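You operate a simulated robot arm through the tools that you are given. There is no shell and no other tool.

The job below is to be done with a simulated robot arm. You get a single attempt, and the scene is never put back.

## Task
Draw film over the bare profile and press out every bubble.
Fine: turn the roll's brake to HOLD before pressing; put the felt block back. Set down upright: felt block.

It is judged by the outcome, as a careful person would: the job done as asked, and still so three seconds after it is handed in. It fails if anything else is knocked over, pushed out of place, dropped, spilled or broken.

## Robot
A 7-joint arm with a fingered hand, fixed in place. Base frame: the origin is at the foot of the arm, x ahead of it, y to its left, z up; the work surface is at about z = 0.8. Readings come in m, degrees, newtons and seconds.
Its first joint turns from -166.0 to 166.0 degrees. Payload 4.7 kg.
The TCP is the grasp point between the finger pads, 0.036 m short of the fingertips. In the tool frame z runs along the fingers and y along their closing line. The gripper opens to 0.12 m. The gripper's body begins 0.042 m behind the TCP. The gripper is a hand of 5 fingers: y runs from the thumb to the fingers, the wrist lies at [-0.018, -0.122, -0.21] in the tool frame, and closing takes about 1.5 s.
Orientation is that of the tool frame in the base frame, as a unit quaternion [w, x, y, z]. With the fingers straight down and the wrist toward the robot, the tool's x, y and z point along [0, 1, 0], [1, 0, 0] and [0, 0, -1] of the base frame.

## Interface
- The arm moves only by the tool apply_moves. Its argument "plan" is a list of rows, each a list of 7 numbers: the shift along the base's x, y, z in cm, then the turn, a rotation vector about the base's x, y, z in degrees, then the closure in counts, from 0 (fully open) to 255 (shut). In form: [[dx, dy, dz, wx, wy, wz, fingers], ...]. A call has 1 to 20 rows; each row shifts and turns the commanded pose from where the row before left it. A row lasts 0.2 s, in which the tool goes at most 0.05 m and 8.6 degrees; a call with a longer step from one row to the next is refused whole, and so is a gripper value outside its range. A pose out of reach is approached as far as the arm can. The call stops where the force on the tool passes 40 N (or 10 N more than at its start, if that is more) or the arm is blocked; 0.2 s more then pass. The fingers move at their own pace (about 0.045 m/s each) and stop on an object; they squeeze with about 23 N. The grip force told is the motor's: it shows also when the fingers shut on nothing. Time passes only in rows, and 0.2 s behind the last, so rows that do not move let the fingers close. It gives the time, the measured TCP pose, the force on the tool (base axes), the opening and the grip force at its end, in the units of the frame above (readings bear some noise), with the torque about the TCP (base axes, N m) and any sound that the robot's microphone picked up, and new pictures: "pictures" is both (left out), scene, wrist or none.
- Cameras (640 x 400 px; columns grow to the right, rows downward): "scene" is fixed at [0.3912, 0.6391, 1.4381]; the picture's right is [-0.99, 0.12, 0.00], its down [0.11, 0.94, -0.32] and it looks along [-0.04, -0.32, -0.95] (base axes); focal length 284 px, centre (320, 200). "wrist" rides on the gripper at [0.073, -0.091, -0.143] in the tool frame; the picture's right is [-0.80, 0.28, -0.53], its down [-0.53, -0.73, 0.42] and it looks along [-0.27, 0.62, 0.74] (tool axes); focal length 234 px, centre (320, 200). There is no depth. A picture from a camera that has moved, and an enlarged one, comes with that camera's place and axes in the base frame and with its lens. The place of the scene camera against the robot may be out by one fixed shift of up to 0.025 m in any direction.
- hand_shape(shape): the hand has 5 fingers and takes this shape, open, in about a second: jaw (thumb against the fingers, like two jaws); tri (thumb and two fingers); tip (a fingertip pinch); poke (one finger out to press); point (the index stretched); flat (the hand flat); cup (the hand cupped); fist (a fist). The gripper value then closes the fingers along that shape, each until it touches; the sizes above hold for jaw. It gives what a move gives, with no picture.
- zoom(camera, box): a new picture of the part [left, top, right, bottom] of that camera's present view, enlarged. It takes no simulated time.
- finish_job(): hands the job in; it is judged then, once.

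Places have to be worked out from the pictures, the camera data and where the tool is seen. Open the gripper and draw the arm clear of the work before you hand the job in, unless the task says otherwise.

The tools are called after "Emit:" as a command line: name --pt "numbers of a row" for each row, then --argument value for the rest, lists and objects as JSON in quotes. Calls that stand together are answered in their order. apply_moves: Moves the arm, as the interface text tells. Its arguments: {"type":"object","properties":{"plan":{"type":"array","items":{"type":"array","items":{"type":"number"}}},"pictures":{"type":"string","enum":["both","scene","wrist","none"]}},"required":["plan"]} The other tools are called the same way: hand_shape (shape) gives the hand a shape; zoom (camera, box) takes an enlarged picture of a part of a camera's view; finish_job () hands the job in.

At the start:

```text
time: 0.0
eef_pos: [0.2622, 0.5471, 1.16]
tcp_rot: [0.0, 0.708, 0.707, 0.0]
wrist_force: [-0.2, 0.3, 0.2]
wrist_torque: [0.01, -0.02, 0.05]
grip_width: 0.1197
grasp_force: 0.1
shape: jaw
```

scene: 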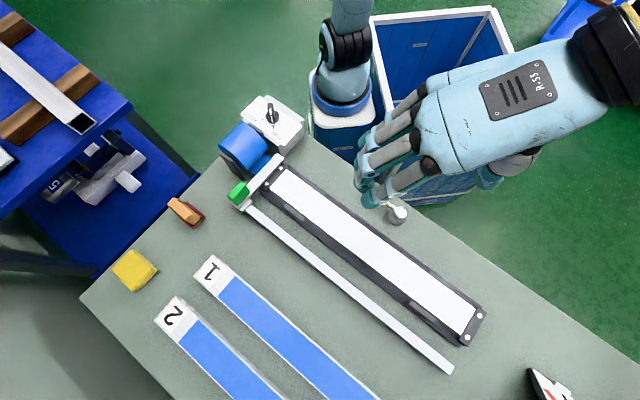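
wrist: 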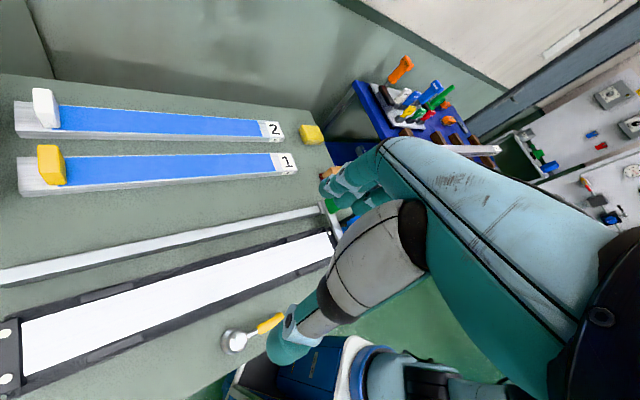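

The pictures show a bench with a film roll and carriage on a rail, a bare white profile in a dark fixture, sample profiles 1 and 2, and some blocks. I'll zoom in to see the details before moving.

Emit:
zoom --camera "scene" --box '[200, 80, 360, 220]'

Emit:
zoom --camera "scene" --box '[80, 180, 300, 400]'

Emit:
zoom --camera "scene" --box '[380, 240, 640, 400]'

Emit:
zoom --camera "wrist" --box '[0, 60, 340, 220]'

Emit:
zoom --camera "wrist" --box '[180, 180, 380, 380]'

```text
2.86 times, centred on (280, 150) of scene
camera zoom: at [0.3912, 0.6391, 1.4381], right [-0.99, 0.12, 0.0], down [0.11, 0.94, -0.32], along [-0.04, -0.32, -0.95], focal length 813 px, centre (434, 343)
```

zoom: 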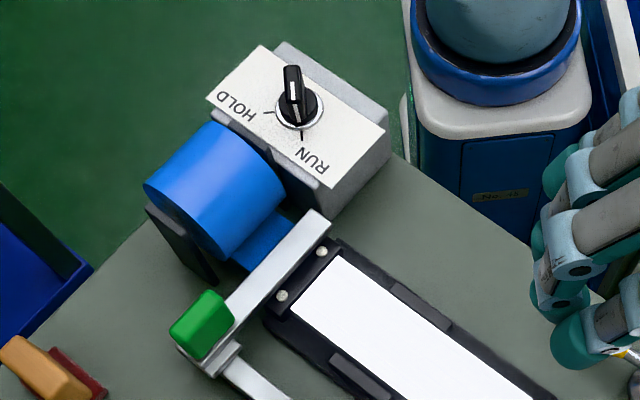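

```text
1.82 times, centred on (190, 290) of scene
camera zoom: at [0.3912, 0.6391, 1.4381], right [-0.99, 0.12, 0.0], down [0.11, 0.94, -0.32], along [-0.04, -0.32, -0.95], focal length 517 px, centre (556, 36)
```

zoom: 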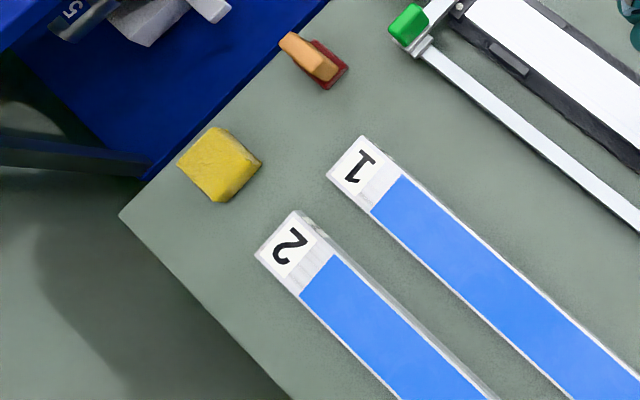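

```text
2.46 times, centred on (510, 320) of scene
camera zoom: at [0.3912, 0.6391, 1.4381], right [-0.99, 0.12, 0.0], down [0.11, 0.94, -0.32], along [-0.04, -0.32, -0.95], focal length 700 px, centre (-148, -95)
```

zoom: 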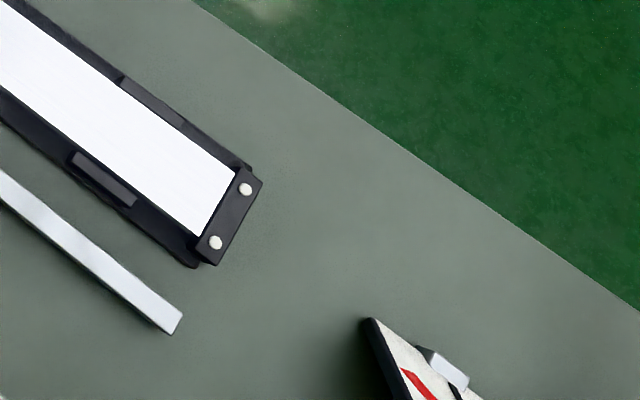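

```text
1.88 times, centred on (170, 140) of wrist
camera zoom: at [0.1693, 0.6194, 1.3033], right [0.28, -0.8, 0.53], down [-0.73, -0.53, -0.42], along [0.62, -0.27, -0.74], focal length 441 px, centre (602, 313)
```

zoom: 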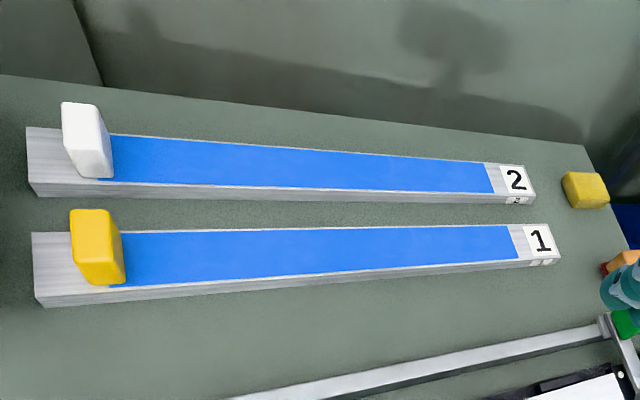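

```text
2.00 times, centred on (280, 280) of wrist
camera zoom: at [0.1693, 0.6194, 1.3033], right [0.28, -0.8, 0.53], down [-0.73, -0.53, -0.42], along [0.62, -0.27, -0.74], focal length 468 px, centre (400, 40)
```

zoom: 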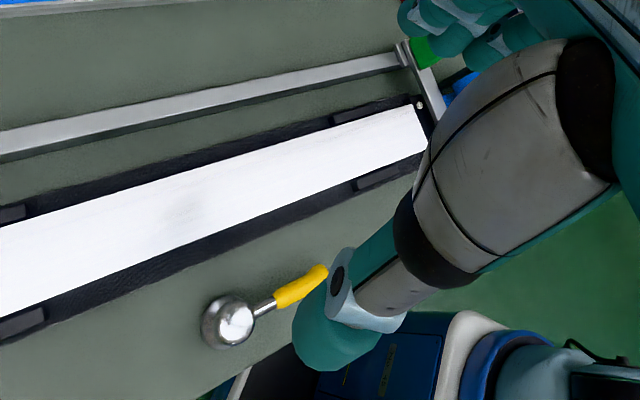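

Several loose things need identifying: the orange/red item, a yellow cube, the blocks on profiles 1 and 2, and an object at the lower right. I'll pan the wrist camera by turning the hand about z, staying high above the work.

Emit:
apply_moves --pt "0 0 1 0 0 8.5 0" --pt "0 0 1 0 0 8.5 0" --pt "0 0 1 0 0 8.5 0" --pt "0 0 0 0 0 8.5 0" --pt "0 0 0 0 0 8.5 0" --pt "0 0 0 0 0 8.5 0" --pictures "both"

```text
time: 1.4
eef_pos: [0.2626, 0.5467, 1.1897]
tcp_rot: [0.0, 0.332, 0.943, -0.001]
wrist_force: [-0.5, 0.6, -0.4]
wrist_torque: [0.0, -0.02, 0.0]
grip_width: 0.1196
grasp_force: 0.2
shape: jaw
camera wrist: at [0.1469, 0.5215, 1.3333], right [0.8, -0.29, 0.53], down [-0.04, -0.9, -0.42], along [0.6, 0.32, -0.74], focal length 234 px, centre (320, 200)
```

scene: 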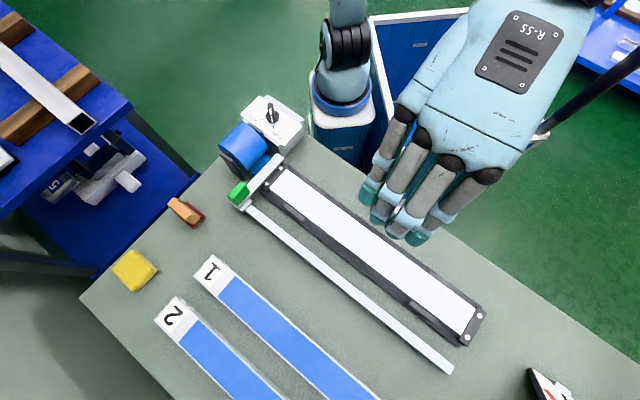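
wrist: 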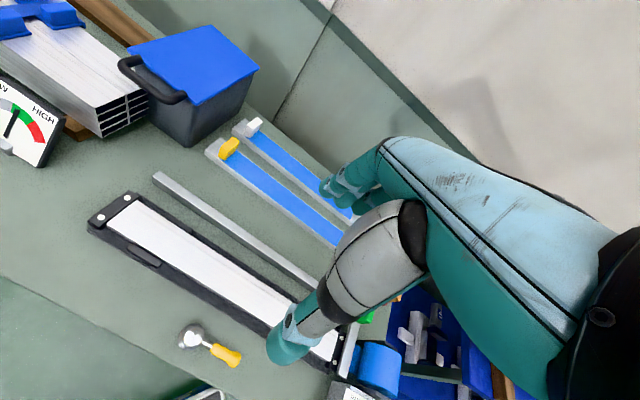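

A gauge with LOW/HIGH markings and a lidded box appeared at the far end of the bench. I'll zoom in on these and the blocks.

Emit:
zoom --camera "wrist" --box '[0, 40, 160, 180]'

Emit:
zoom --camera "wrist" --box '[190, 90, 350, 240]'

Emit:
zoom --camera "wrist" --box '[140, 280, 300, 400]'

Emit:
zoom --camera "wrist" --box '[320, 280, 480, 400]'

Emit:
zoom --camera "scene" --box '[100, 180, 220, 300]'

```text
2.86 times, centred on (80, 110) of wrist
camera zoom: at [0.1469, 0.5215, 1.3333], right [0.8, -0.29, 0.53], down [-0.04, -0.9, -0.42], along [0.6, 0.32, -0.74], focal length 669 px, centre (1006, 457)
```

zoom: 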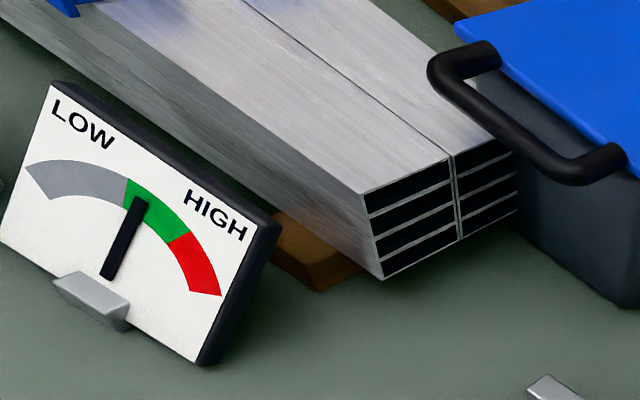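

```text
2.67 times, centred on (270, 165) of wrist
camera zoom: at [0.1469, 0.5215, 1.3333], right [0.8, -0.29, 0.53], down [-0.04, -0.9, -0.42], along [0.6, 0.32, -0.74], focal length 624 px, centre (453, 293)
```

zoom: 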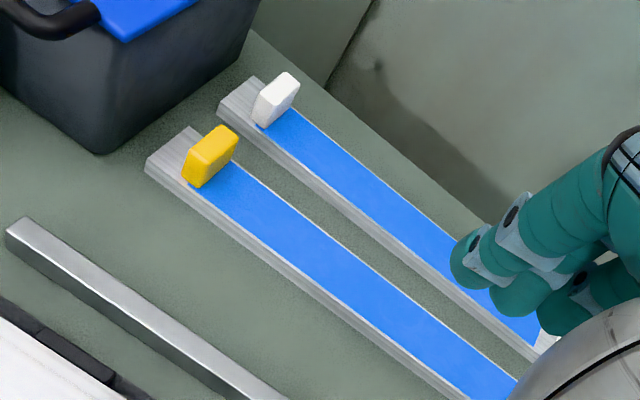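

```text
3.33 times, centred on (220, 340) of wrist
camera zoom: at [0.1469, 0.5215, 1.3333], right [0.8, -0.29, 0.53], down [-0.04, -0.9, -0.42], along [0.6, 0.32, -0.74], focal length 781 px, centre (653, -267)
```

zoom: 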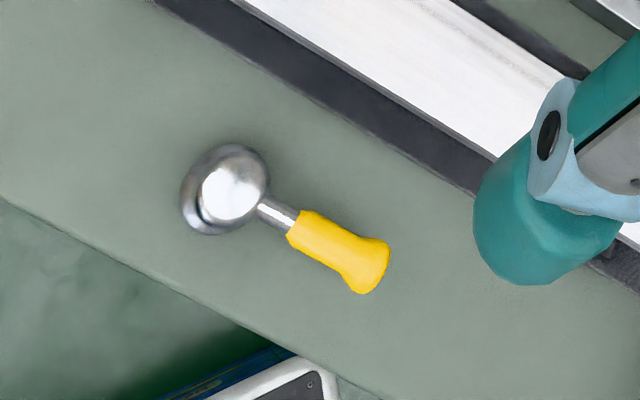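

```text
3.33 times, centred on (400, 340) of wrist
camera zoom: at [0.1469, 0.5215, 1.3333], right [0.8, -0.29, 0.53], down [-0.04, -0.9, -0.42], along [0.6, 0.32, -0.74], focal length 781 px, centre (53, -267)
```

zoom: 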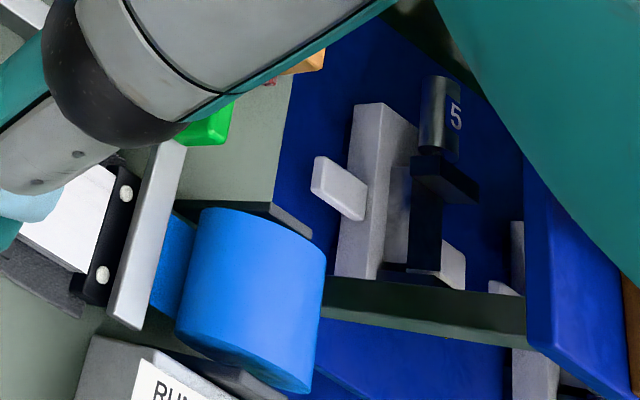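

```text
3.33 times, centred on (160, 240) of scene
camera zoom: at [0.3912, 0.6391, 1.4381], right [-0.99, 0.12, 0.0], down [0.11, 0.94, -0.32], along [-0.04, -0.32, -0.95], focal length 948 px, centre (853, 67)
```

zoom: 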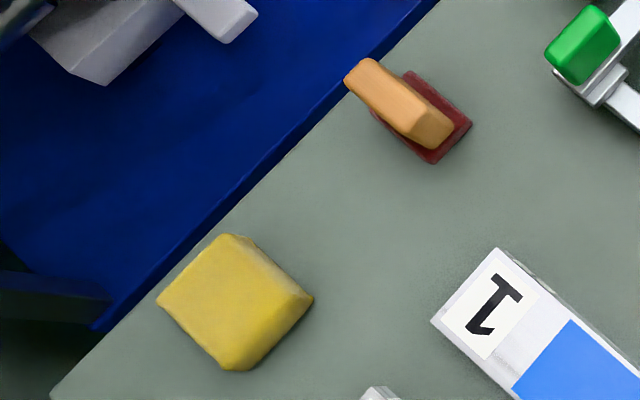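

The orange grip on a dark-red pad looks like the felt block. The gauge needle sits at about the grey/green boundary. Next I move the camera to look closely at the green carriage handle, the roll and the brake knob.

Emit:
apply_moves --pt "2.1 -4.0 -0.8 0 0 -7.29 0" --pt "2.1 -4.0 -0.8 0 0 -7.29 0" --pt "2.1 -4.0 -0.8 0 0 -7.29 0" --pt "2.1 -4.0 -0.8 0 0 -7.29 0" --pt "2.1 -4.0 -0.8 0 0 -7.29 0" --pt "2.1 -4.0 -0.8 0 0 -7.29 0" --pt "2.1 -4.0 -0.8 0 0 -7.29 0" --pictures "both"

```text
time: 3.0
eef_pos: [0.4074, 0.268, 1.1339]
tcp_rot: [0.001, 0.707, 0.707, -0.001]
wrist_force: [-0.3, -0.2, 0.2]
wrist_torque: [-0.01, 0.02, -0.01]
grip_width: 0.1198
grasp_force: 0.0
shape: jaw
camera wrist: at [0.3163, 0.3413, 1.2765], right [0.28, -0.8, 0.53], down [-0.73, -0.53, -0.42], along [0.62, -0.27, -0.74], focal length 234 px, centre (320, 200)
```

scene: 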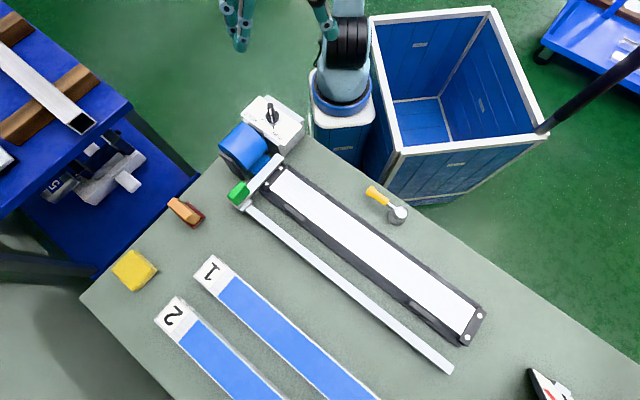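
wrist: 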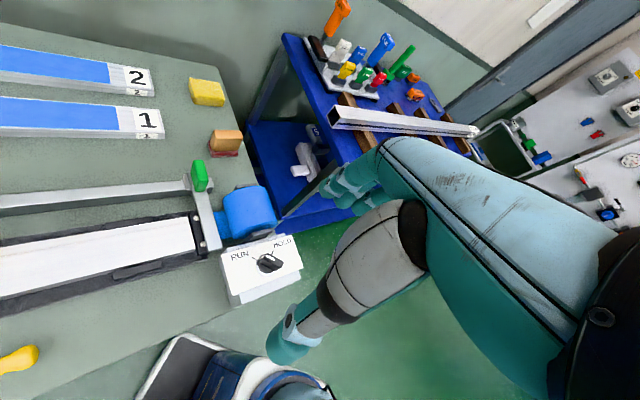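

The carriage, roll, and brake knob are now in view from the robot side. I'll zoom in on each.

Emit:
zoom --camera "wrist" --box '[140, 120, 320, 310]'

Emit:
zoom --camera "wrist" --box '[215, 225, 315, 305]'

Emit:
zoom --camera "wrist" --box '[160, 110, 270, 200]'

Emit:
zoom --camera "scene" --box '[220, 90, 320, 220]'

```text
2.11 times, centred on (230, 215) of wrist
camera zoom: at [0.3163, 0.3413, 1.2765], right [0.28, -0.8, 0.53], down [-0.73, -0.53, -0.42], along [0.62, -0.27, -0.74], focal length 493 px, centre (510, 168)
```

zoom: 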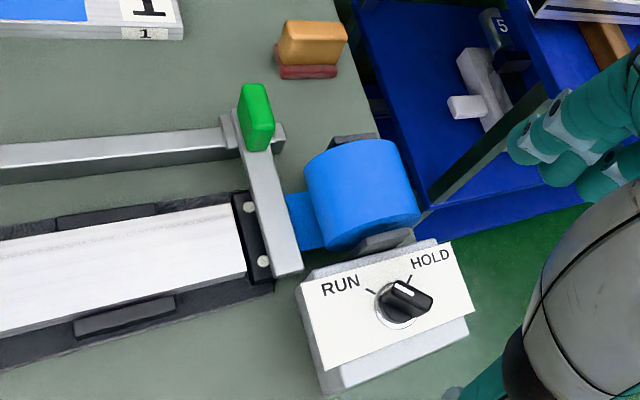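

```text
5.00 times, centred on (265, 265) of wrist
camera zoom: at [0.3163, 0.3413, 1.2765], right [0.28, -0.8, 0.53], down [-0.73, -0.53, -0.42], along [0.62, -0.27, -0.74], focal length 1171 px, centre (595, -125)
```

zoom: 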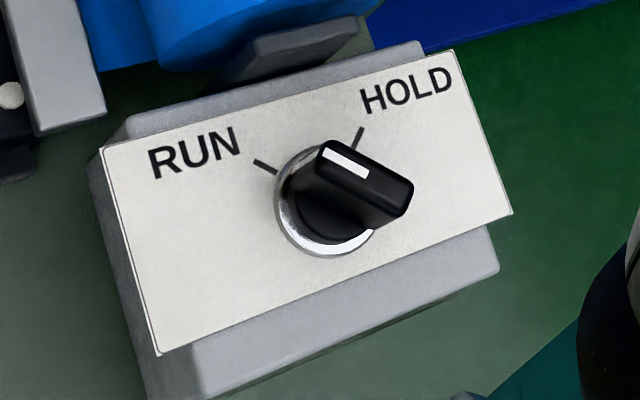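

```text
4.44 times, centred on (215, 155) of wrist
camera zoom: at [0.3163, 0.3413, 1.2765], right [0.28, -0.8, 0.53], down [-0.73, -0.53, -0.42], along [0.62, -0.27, -0.74], focal length 1041 px, centre (787, 400)
```

zoom: 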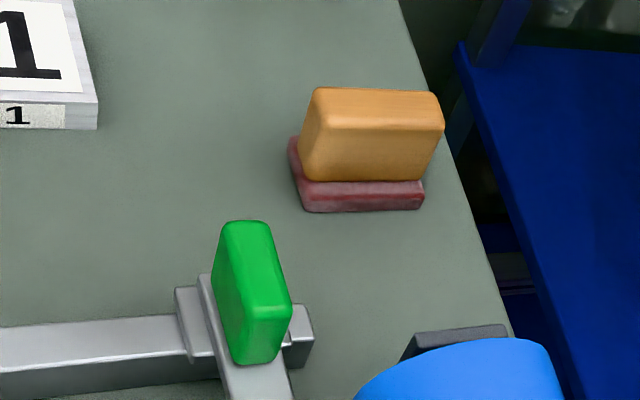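

```text
3.08 times, centred on (270, 155) of scene
camera zoom: at [0.3912, 0.6391, 1.4381], right [-0.99, 0.12, 0.0], down [0.11, 0.94, -0.32], along [-0.04, -0.32, -0.95], focal length 875 px, centre (474, 338)
```

zoom: 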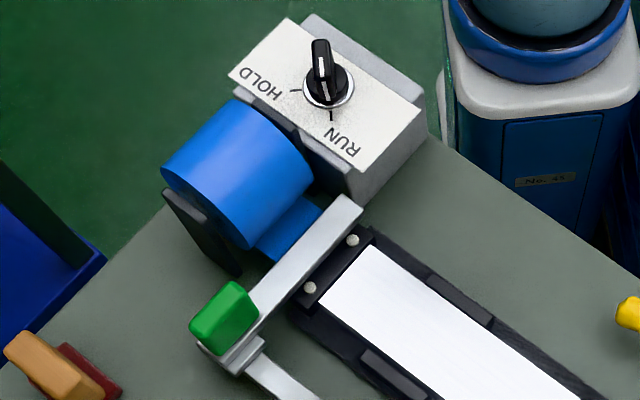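

The knob's white pointer is at RUN, and HOLD is a quarter turn clockwise. I place the handle at about (0.55, 0.42), thin along the rail and about 0.845–0.88 high. I'll turn the hand toward the rail direction while moving above the handle, with pictures partway to refine positions.

Emit:
apply_moves --pt "0.9 1.0 0 0 0 8.44 0" --pt "0.9 1.0 0 0 0 8.44 0" --pt "0.9 1.0 0 0 0 8.44 0" --pt "0.9 1.0 0 0 0 8.44 0" --pt "0.9 1.0 0 0 0 8.44 0" --pt "0.9 1.0 0 0 0 8.44 0" --pt "0.9 1.0 0 0 0 8.44 0" --pt "0.9 1.0 0 0 0 8.44 0" --pictures "both"

```text
time: 4.8
eef_pos: [0.4796, 0.3473, 1.1346]
tcp_rot: [0.0, 0.195, 0.981, 0.002]
wrist_force: [1.0, -1.0, -0.3]
wrist_torque: [0.0, 0.01, 0.02]
grip_width: 0.1199
grasp_force: 0.2
shape: jaw
camera wrist: at [0.3782, 0.2903, 1.2779], right [0.85, -0.05, 0.53], down [0.21, -0.88, -0.43], along [0.48, 0.47, -0.74], focal length 234 px, centre (320, 200)
```

scene: 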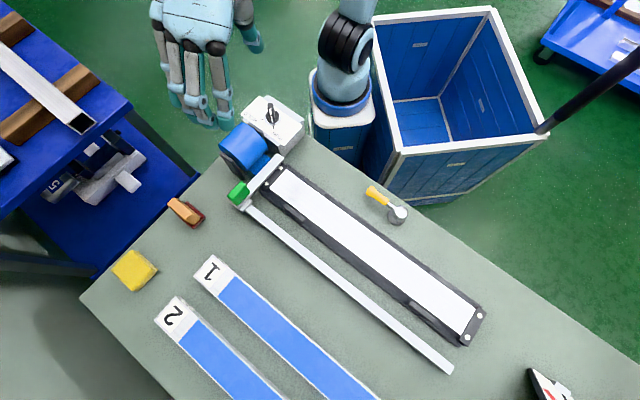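
wrist: 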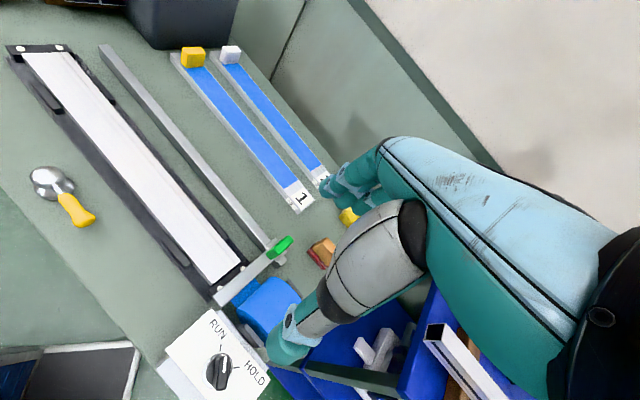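

This gives a good view along the rail. I'll zoom into the carriage, profile ends and knob.

Emit:
zoom --camera "wrist" --box '[140, 210, 320, 400]'

Emit:
zoom --camera "wrist" --box '[0, 20, 260, 180]'

Emit:
zoom --camera "wrist" --box '[200, 220, 350, 300]'

```text
2.11 times, centred on (230, 305) of wrist
camera zoom: at [0.3782, 0.2903, 1.2779], right [0.85, -0.05, 0.53], down [0.21, -0.88, -0.43], along [0.48, 0.47, -0.74], focal length 493 px, centre (510, -21)
```

zoom: 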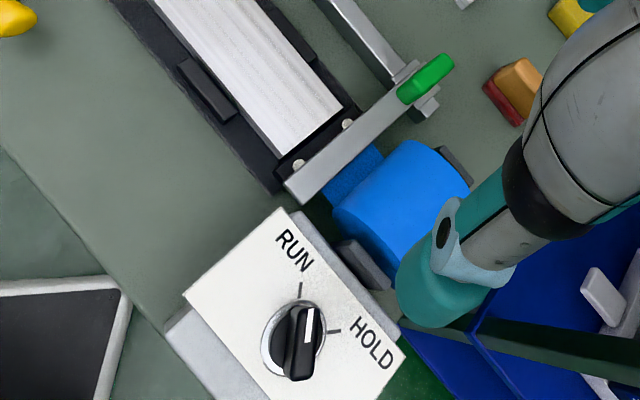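

```text
2.46 times, centred on (130, 100) of wrist
camera zoom: at [0.3782, 0.2903, 1.2779], right [0.85, -0.05, 0.53], down [0.21, -0.88, -0.43], along [0.48, 0.47, -0.74], focal length 576 px, centre (788, 446)
```

zoom: 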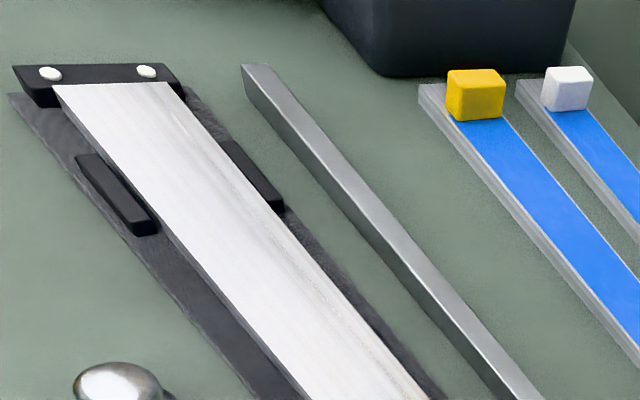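

```text
4.27 times, centred on (275, 260) of wrist
camera zoom: at [0.3782, 0.2903, 1.2779], right [0.85, -0.05, 0.53], down [0.21, -0.88, -0.43], along [0.48, 0.47, -0.74], focal length 999 px, centre (512, -56)
```

zoom: 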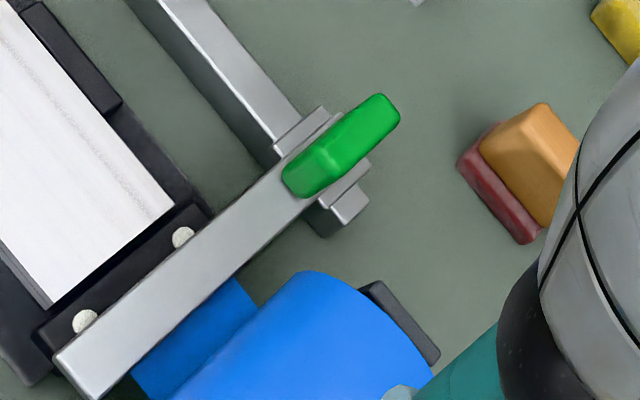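

The triangulation agrees: handle centre about (0.549, 0.423), and the rail ends at about (0.166, 0.814) with no visible stop. I'll finish the turn so the thumb is on the roll side, and hover above the handle.

Emit:
apply_moves --pt "0.87 0.94 -0.9 0 0 8.44 0" --pt "0.87 0.94 -0.9 0 0 8.44 0" --pt "0.87 0.94 -0.9 0 0 8.44 0" --pt "0.87 0.94 -0.9 0 0 8.44 0" --pt "0.87 0.94 -0.9 0 0 8.44 0" --pt "0.87 0.94 -0.9 0 0 8.44 0" --pt "0.87 0.94 -0.9 0 0 8.44 0" --pt "0.87 0.94 -0.9 0 0 8.44 0" --pictures "both"

```text
time: 6.6
eef_pos: [0.5499, 0.4214, 1.0633]
tcp_rot: [0.001, -0.383, 0.924, 0.001]
wrist_force: [-1.1, -0.7, 0.8]
wrist_torque: [0.04, -0.06, 0.01]
grip_width: 0.1197
grasp_force: 0.0
shape: jaw
camera wrist: at [0.5622, 0.3055, 1.206], right [0.37, 0.77, 0.53], down [0.89, -0.14, -0.42], along [-0.25, 0.63, -0.74], focal length 234 px, centre (320, 200)
```

scene: 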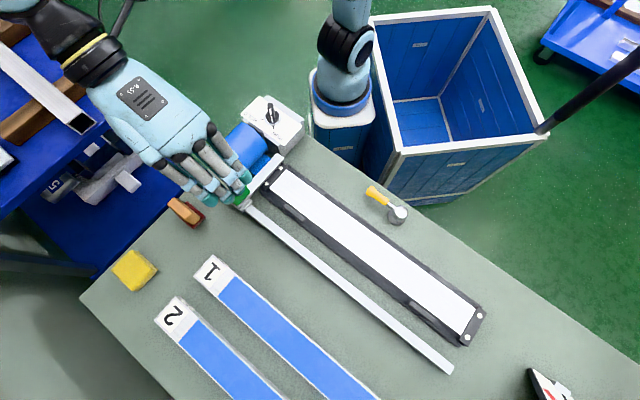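
wrist: 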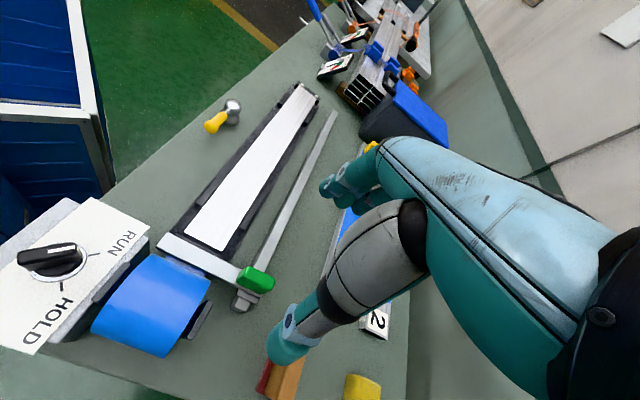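

The hand is now hovering above the handle with the thumb on the roll side. I'll zoom in to refine the handle, roll and knob positions from this new viewpoint.

Emit:
zoom --camera "wrist" --box '[150, 200, 320, 370]'

Emit:
zoom --camera "wrist" --box '[0, 180, 220, 360]'

Emit:
zoom --camera "wrist" --box '[240, 0, 450, 150]'

Emit:
zoom --camera "scene" --box '[140, 120, 300, 240]'

```text
2.35 times, centred on (235, 285) of wrist
camera zoom: at [0.5622, 0.3055, 1.206], right [0.37, 0.77, 0.53], down [0.89, -0.14, -0.42], along [-0.25, 0.63, -0.74], focal length 551 px, centre (520, 0)
```

zoom: 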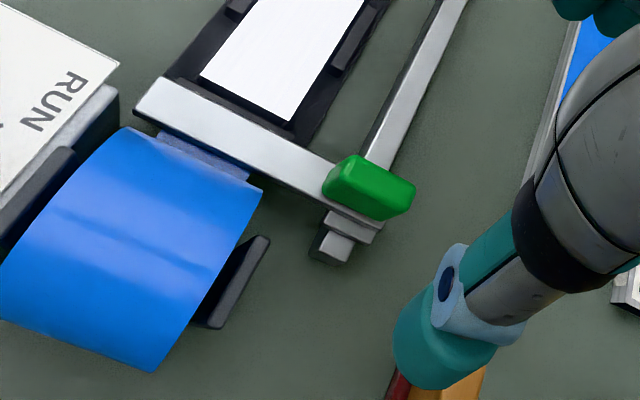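

```text
2.22 times, centred on (110, 270) of wrist
camera zoom: at [0.5622, 0.3055, 1.206], right [0.37, 0.77, 0.53], down [0.89, -0.14, -0.42], along [-0.25, 0.63, -0.74], focal length 520 px, centre (787, 44)
```

zoom: 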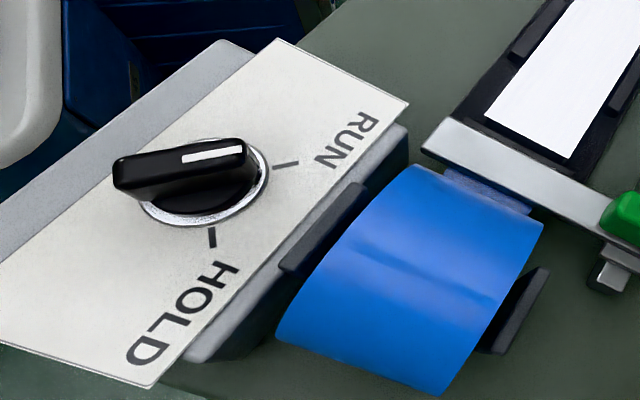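

```text
2.67 times, centred on (345, 75) of wrist
camera zoom: at [0.5622, 0.3055, 1.206], right [0.37, 0.77, 0.53], down [0.89, -0.14, -0.42], along [-0.25, 0.63, -0.74], focal length 624 px, centre (253, 533)
```

zoom: 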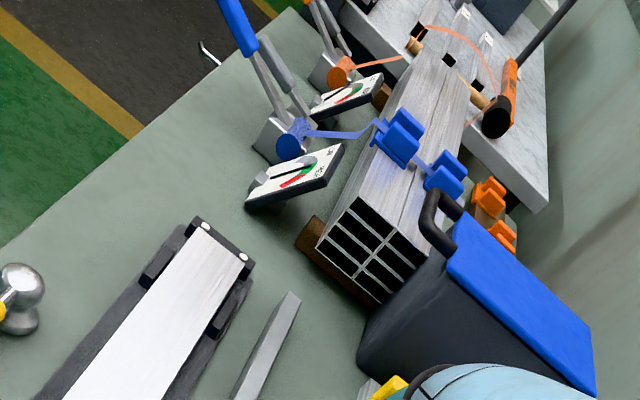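

```text
3.33 times, centred on (220, 180) of scene
camera zoom: at [0.3912, 0.6391, 1.4381], right [-0.99, 0.12, 0.0], down [0.11, 0.94, -0.32], along [-0.04, -0.32, -0.95], focal length 948 px, centre (653, 267)
```

zoom: 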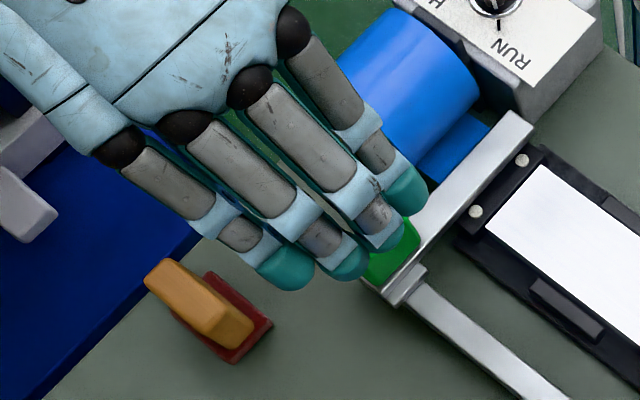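

Triangulation gives the handle centre at about (0.547, 0.426) and its top at about 0.882. The knob is at about (0.46, 0.242) with its bar top near 0.90, pointing along +y. I'll half-close the jaw and come lower above the handle to check alignment.

Emit:
apply_moves --pt "0 0.25 -3.5 0 0 0 130" --pt "0 0.25 -3.5 0 0 0 130" --pt "0 0.2 -3.0 0 0 0 130" --pt "0 0 0 0 0 0 130" --pt "0 0 0 0 0 0 130" --pt "0 0 0 0 0 0 130" --pictures "both"

Emit:
zoom --camera "scene" --box '[160, 130, 300, 250]'

Emit:
zoom --camera "wrist" --box '[180, 160, 420, 400]'

```text
time: 8.0
eef_pos: [0.5496, 0.4294, 0.9615]
tcp_rot: [0.0, -0.383, 0.924, -0.001]
wrist_force: [0.5, -0.1, 0.8]
wrist_torque: [0.02, 0.01, 0.03]
grip_width: 0.0594
grasp_force: 0.1
shape: jaw
camera wrist: at [0.5619, 0.3136, 1.1048], right [0.37, 0.77, 0.53], down [0.89, -0.14, -0.42], along [-0.25, 0.63, -0.74], focal length 234 px, centre (320, 200)
```

scene: 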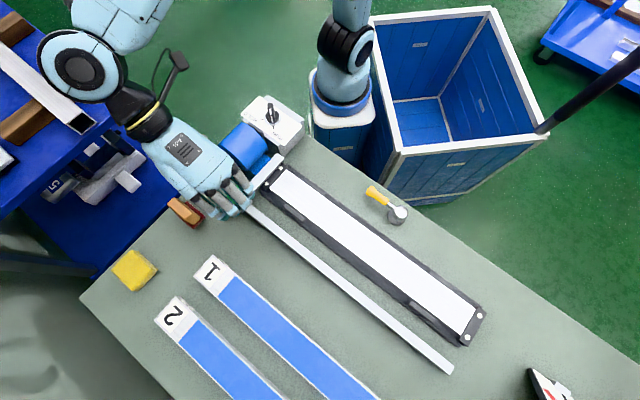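
wrist: 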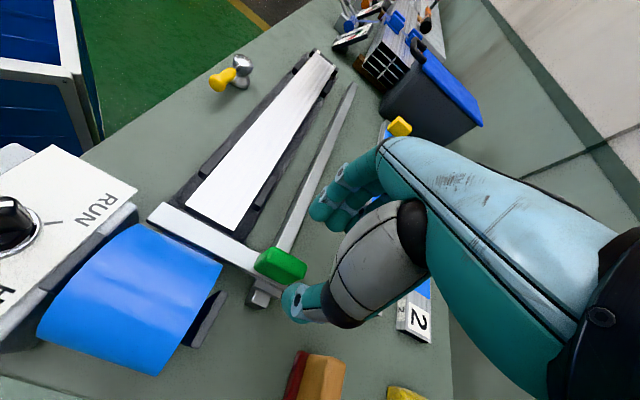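

```text
3.33 times, centred on (230, 190) of scene
camera zoom: at [0.3912, 0.6391, 1.4381], right [-0.99, 0.12, 0.0], down [0.11, 0.94, -0.32], along [-0.04, -0.32, -0.95], focal length 948 px, centre (620, 233)
```

zoom: 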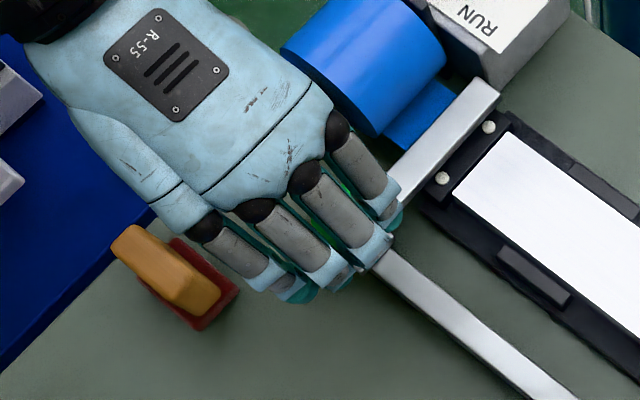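

```text
1.67 times, centred on (300, 280) of wrist
camera zoom: at [0.5619, 0.3136, 1.1048], right [0.37, 0.77, 0.53], down [0.89, -0.14, -0.42], along [-0.25, 0.63, -0.74], focal length 390 px, centre (353, 67)
```

zoom: 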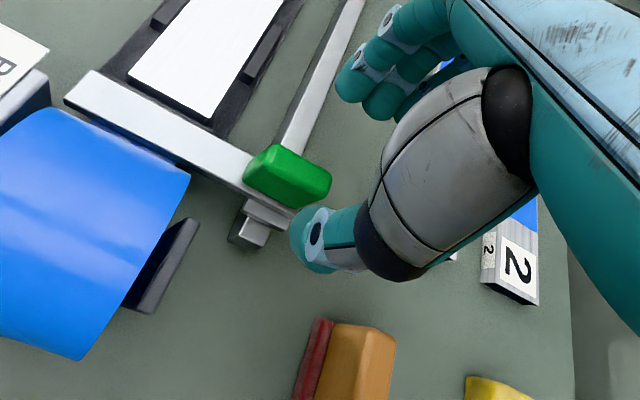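

The thumb and fingers straddle the handle correctly (TCP at rail coordinate s ≈ -0.085, handle centre -0.086). I lower to put the fingertips just above the bar, then look before closing.

Emit:
apply_moves --pt "0 0 -2 0 0 0 130" --pt "0 0 -2 0 0 0 130" --pt "0 0 -1.5 0 0 0 130" --pt "0 0 -1.0 0 0 0 130" --pt "0 0 0 0 0 0 130" --pictures "both"

Emit:
zoom --camera "wrist" --box '[180, 160, 420, 400]'

Emit:
zoom --camera "scene" --box '[160, 130, 300, 250]'

```text
time: 9.2
eef_pos: [0.5497, 0.4293, 0.8968]
tcp_rot: [0.0, -0.382, 0.924, 0.0]
wrist_force: [-0.1, 0.9, -0.5]
wrist_torque: [0.0, -0.03, 0.02]
grip_width: 0.0593
grasp_force: 0.1
shape: jaw
camera wrist: at [0.5622, 0.3135, 1.0401], right [0.37, 0.77, 0.53], down [0.89, -0.14, -0.42], along [-0.25, 0.63, -0.74], focal length 234 px, centre (320, 200)
```

scene: 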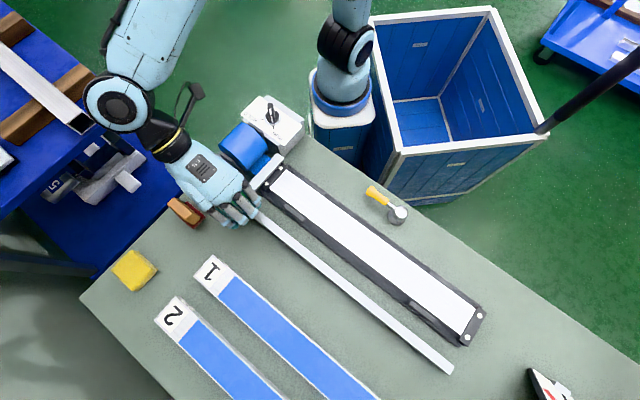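
wrist: 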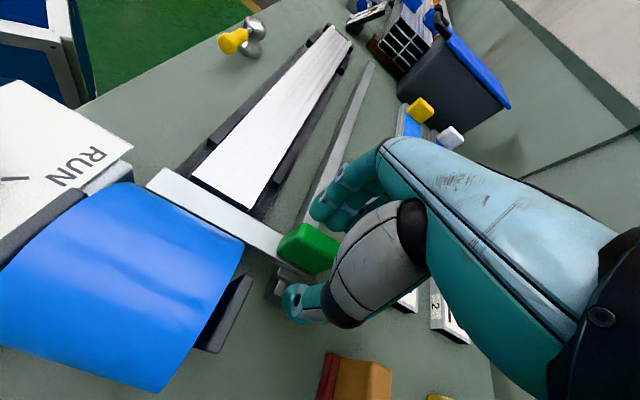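

```text
1.67 times, centred on (300, 280) of wrist
camera zoom: at [0.5622, 0.3135, 1.0401], right [0.37, 0.77, 0.53], down [0.89, -0.14, -0.42], along [-0.25, 0.63, -0.74], focal length 390 px, centre (353, 67)
```

zoom: 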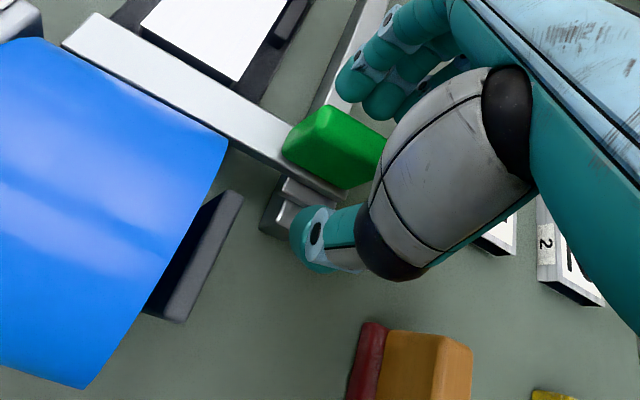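

```text
3.33 times, centred on (230, 190) of scene
camera zoom: at [0.3912, 0.6391, 1.4381], right [-0.99, 0.12, 0.0], down [0.11, 0.94, -0.32], along [-0.04, -0.32, -0.95], focal length 948 px, centre (620, 233)
```

zoom: 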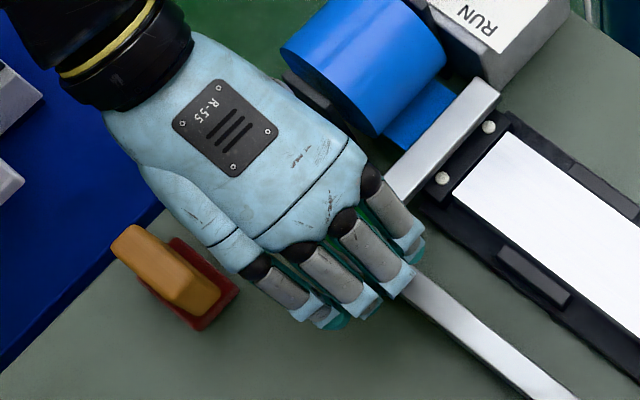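

Alignment looks fine with no contact forces. I'll close the hand on the handle and check the grip.

Emit:
apply_moves --pt "0 0 0 0 0 0 160" --pt "0 0 0 0 0 0 185" --pt "0 0 0 0 0 0 210" --pt "0 0 0 0 0 0 230" --pt "0 0 0 0 0 0 230" --pt "0 0 0 0 0 0 230" --pictures "both"

Emit:
zoom --camera "wrist" --box '[180, 160, 420, 400]'

Emit:
zoom --camera "scene" --box '[160, 130, 300, 250]'

```text
time: 10.6
eef_pos: [0.5499, 0.4291, 0.8973]
tcp_rot: [-0.001, -0.383, 0.924, 0.0]
wrist_force: [0.5, -1.7, 0.7]
wrist_torque: [-0.01, -0.02, -0.01]
grip_width: 0.0125
grasp_force: 0.0
shape: jaw
camera wrist: at [0.5622, 0.3134, 1.0403], right [0.37, 0.77, 0.53], down [0.89, -0.14, -0.42], along [-0.25, 0.63, -0.74], focal length 234 px, centre (320, 200)
```

scene: 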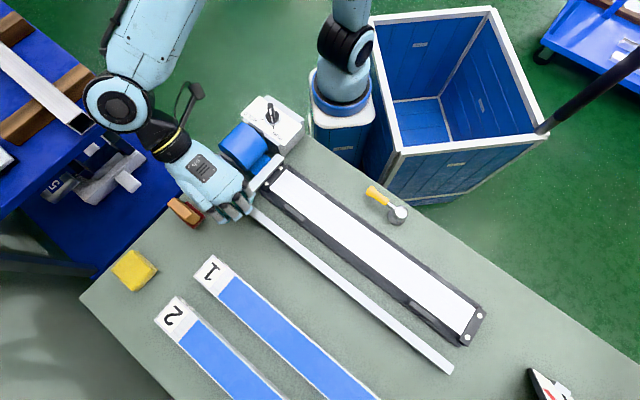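
wrist: 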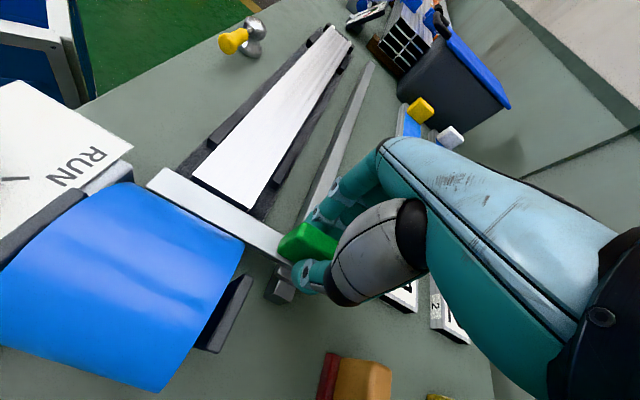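

```text
1.67 times, centred on (300, 280) of wrist
camera zoom: at [0.5622, 0.3134, 1.0403], right [0.37, 0.77, 0.53], down [0.89, -0.14, -0.42], along [-0.25, 0.63, -0.74], focal length 390 px, centre (353, 67)
```

zoom: 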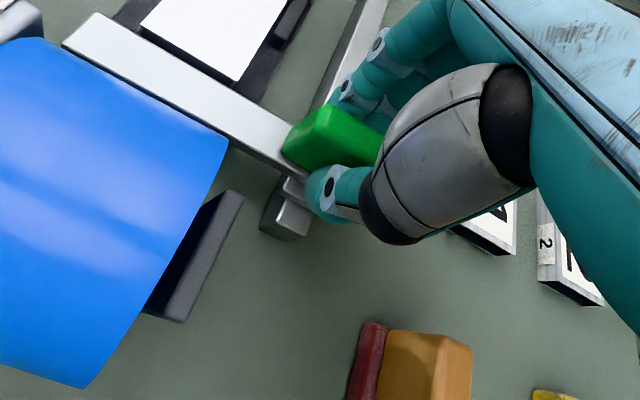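

```text
3.33 times, centred on (230, 190) of scene
camera zoom: at [0.3912, 0.6391, 1.4381], right [-0.99, 0.12, 0.0], down [0.11, 0.94, -0.32], along [-0.04, -0.32, -0.95], focal length 948 px, centre (620, 233)
```

zoom: 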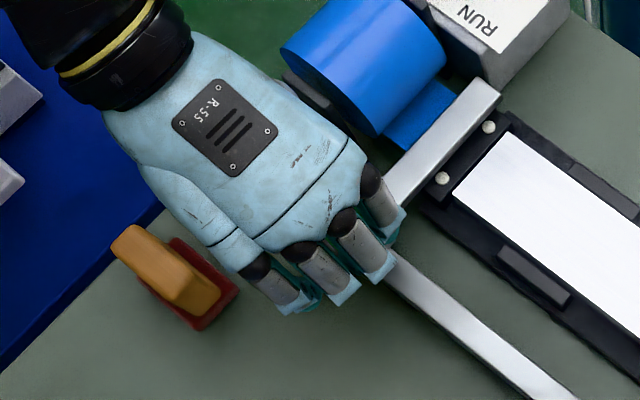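

The opening reads 0.0125 m with no grip force, so it isn't yet holding the handle. I'll close further.

Emit:
apply_moves --pt "0 0 0 0 0 0 255" --pt "0 0 0 0 0 0 255" --pt "0 0 0 0 0 0 255" --pictures "wrist"

Emit:
zoom --camera "wrist" --box '[240, 180, 380, 320]'

```text
time: 11.4
eef_pos: [0.5488, 0.4291, 0.8972]
tcp_rot: [0.0, -0.383, 0.924, 0.0]
wrist_force: [1.6, -0.3, -1.3]
wrist_torque: [0.02, 0.0, 0.0]
grip_width: 0.0119
grasp_force: 23.2
shape: jaw
camera wrist: at [0.5623, 0.3134, 1.04], right [0.37, 0.77, 0.53], down [0.89, -0.14, -0.42], along [-0.25, 0.63, -0.74], focal length 234 px, centre (320, 200)
```

wrist: 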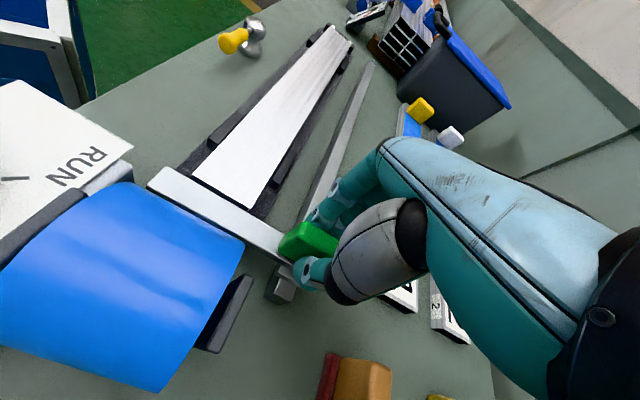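

```text
2.86 times, centred on (310, 250) of wrist
camera zoom: at [0.5623, 0.3134, 1.04], right [0.37, 0.77, 0.53], down [0.89, -0.14, -0.42], along [-0.25, 0.63, -0.74], focal length 669 px, centre (349, 57)
```

zoom: 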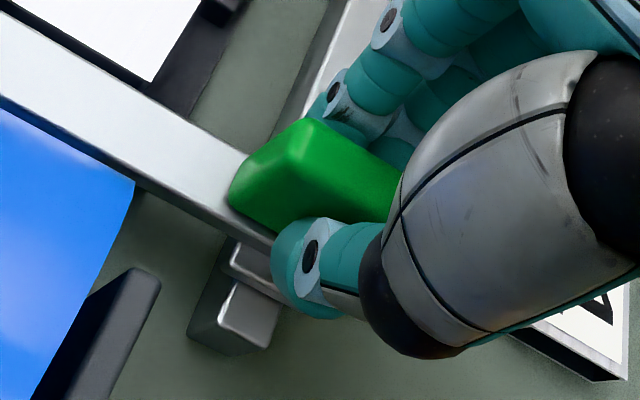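

The grip now holds at 23 N on the handle, about 1.2 cm thick. I'll start drawing along the rail direction (-0.707, 0.707) with a few small steps to check the drag.

Emit:
apply_moves --pt "-0.5 0.5 0 0 0 0 255" --pt "-0.7 0.7 0 0 0 0 255" --pt "-0.7 0.7 0 0 0 0 255" --pt "-0.7 0.7 0 0 0 0 255" --pictures "both"

```text
time: 12.4
eef_pos: [0.5237, 0.4545, 0.8968]
tcp_rot: [-0.001, -0.382, 0.924, -0.001]
wrist_force: [-1.5, -4.2, -2.9]
wrist_torque: [-0.04, 0.09, -0.03]
grip_width: 0.0119
grasp_force: 22.7
shape: jaw
camera wrist: at [0.5364, 0.3399, 1.0402], right [0.37, 0.77, 0.52], down [0.89, -0.14, -0.43], along [-0.25, 0.63, -0.74], focal length 234 px, centre (320, 200)
```

scene: 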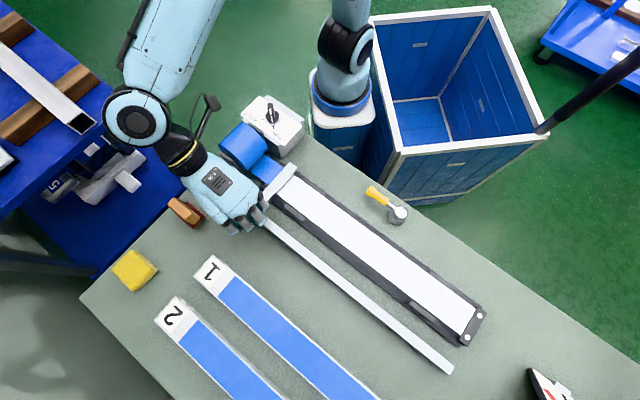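
wrist: 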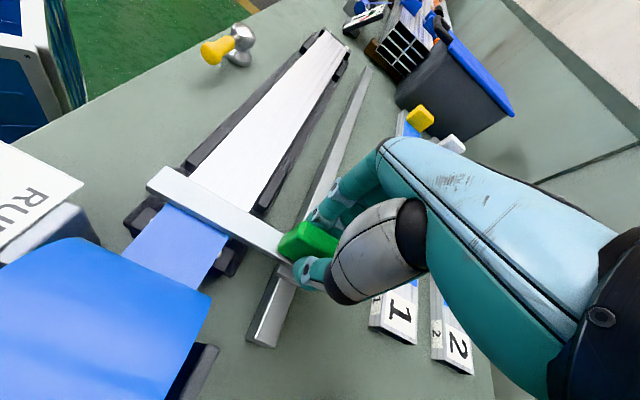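

The carriage follows and blue film comes off the roll with about 5 N of drag. I'll continue the draw steadily along the rail.

Emit:
apply_moves --pt "-1.2 1.2 0 0 0 0 255" --pt "-1.2 1.2 0 0 0 0 255" --pt "-1.2 1.2 0 0 0 0 255" --pt "-1.2 1.2 0 0 0 0 255" --pt "-1.2 1.2 0 0 0 0 255" --pt "-1.2 1.2 0 0 0 0 255" --pt "-1.2 1.2 0 0 0 0 255" --pt "-1.2 1.2 0 0 0 0 255" --pt "-1.2 1.2 0 0 0 0 255" --pt "-1.2 1.2 0 0 0 0 255" --pt "-1.2 1.2 0 0 0 0 255" --pt "-1.2 1.2 0 0 0 0 255" --pictures "both"

```text
time: 15.0
eef_pos: [0.3784, 0.5992, 0.8966]
tcp_rot: [0.0, -0.382, 0.924, 0.001]
wrist_force: [2.6, 1.3, -5.4]
wrist_torque: [0.06, -0.05, 0.01]
grip_width: 0.012
grasp_force: 23.3
shape: jaw
camera wrist: at [0.392, 0.483, 1.0403], right [0.37, 0.77, 0.52], down [0.89, -0.14, -0.42], along [-0.25, 0.63, -0.74], focal length 234 px, centre (320, 200)
```

scene: 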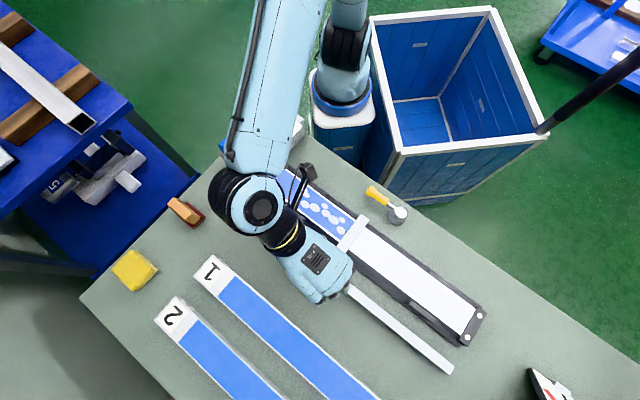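
wrist: 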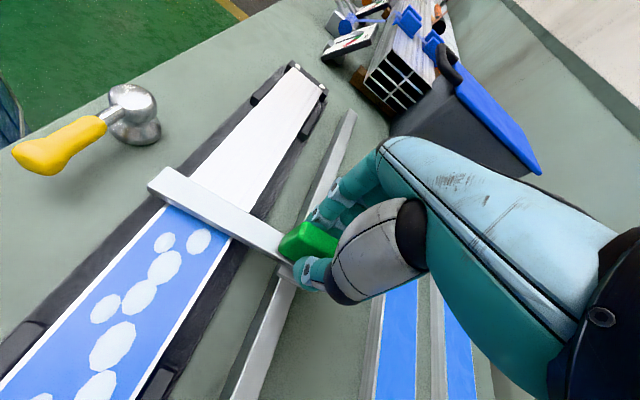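

The film is laying down with white bubble patches behind the bar, drag still low. I continue with the remaining stretch, then slow near the end plate.

Emit:
apply_moves --pt "-1.2 1.2 0 0 0 0 255" --pt "-1.2 1.2 0 0 0 0 255" --pt "-1.2 1.2 0 0 0 0 255" --pt "-1.2 1.2 0 0 0 0 255" --pt "-1.2 1.2 0 0 0 0 255" --pt "-1.2 1.2 0 0 0 0 255" --pt "-1.2 1.2 0 0 0 0 255" --pt "-1.2 1.2 0 0 0 0 255" --pt "-1.2 1.2 0 0 0 0 255" --pt "-1.2 1.2 0 0 0 0 255" --pt "-1.2 1.2 0 0 0 0 255" --pictures "both"

```text
time: 17.4
eef_pos: [0.248, 0.7301, 0.8965]
tcp_rot: [0.0, -0.383, 0.924, 0.0]
wrist_force: [3.6, 1.7, -3.4]
wrist_torque: [0.12, -0.04, -0.03]
grip_width: 0.0118
grasp_force: 23.3
shape: jaw
camera wrist: at [0.2602, 0.6145, 1.0402], right [0.37, 0.77, 0.53], down [0.89, -0.14, -0.42], along [-0.25, 0.63, -0.74], focal length 234 px, centre (320, 200)
```

scene: 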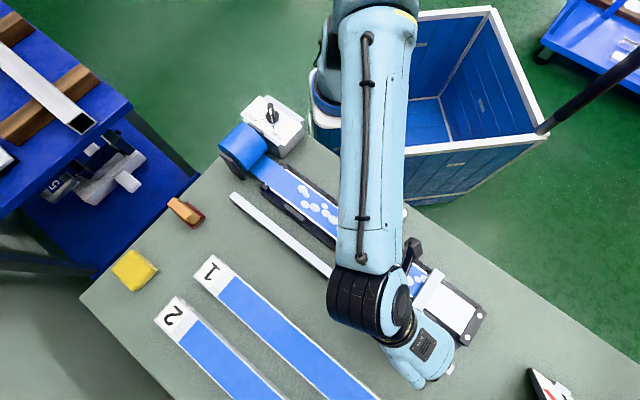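
wrist: 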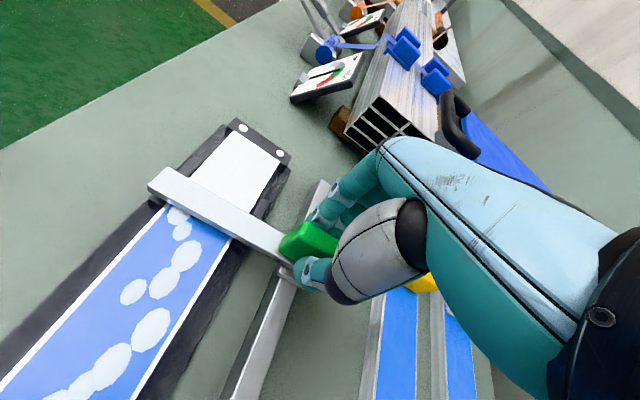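

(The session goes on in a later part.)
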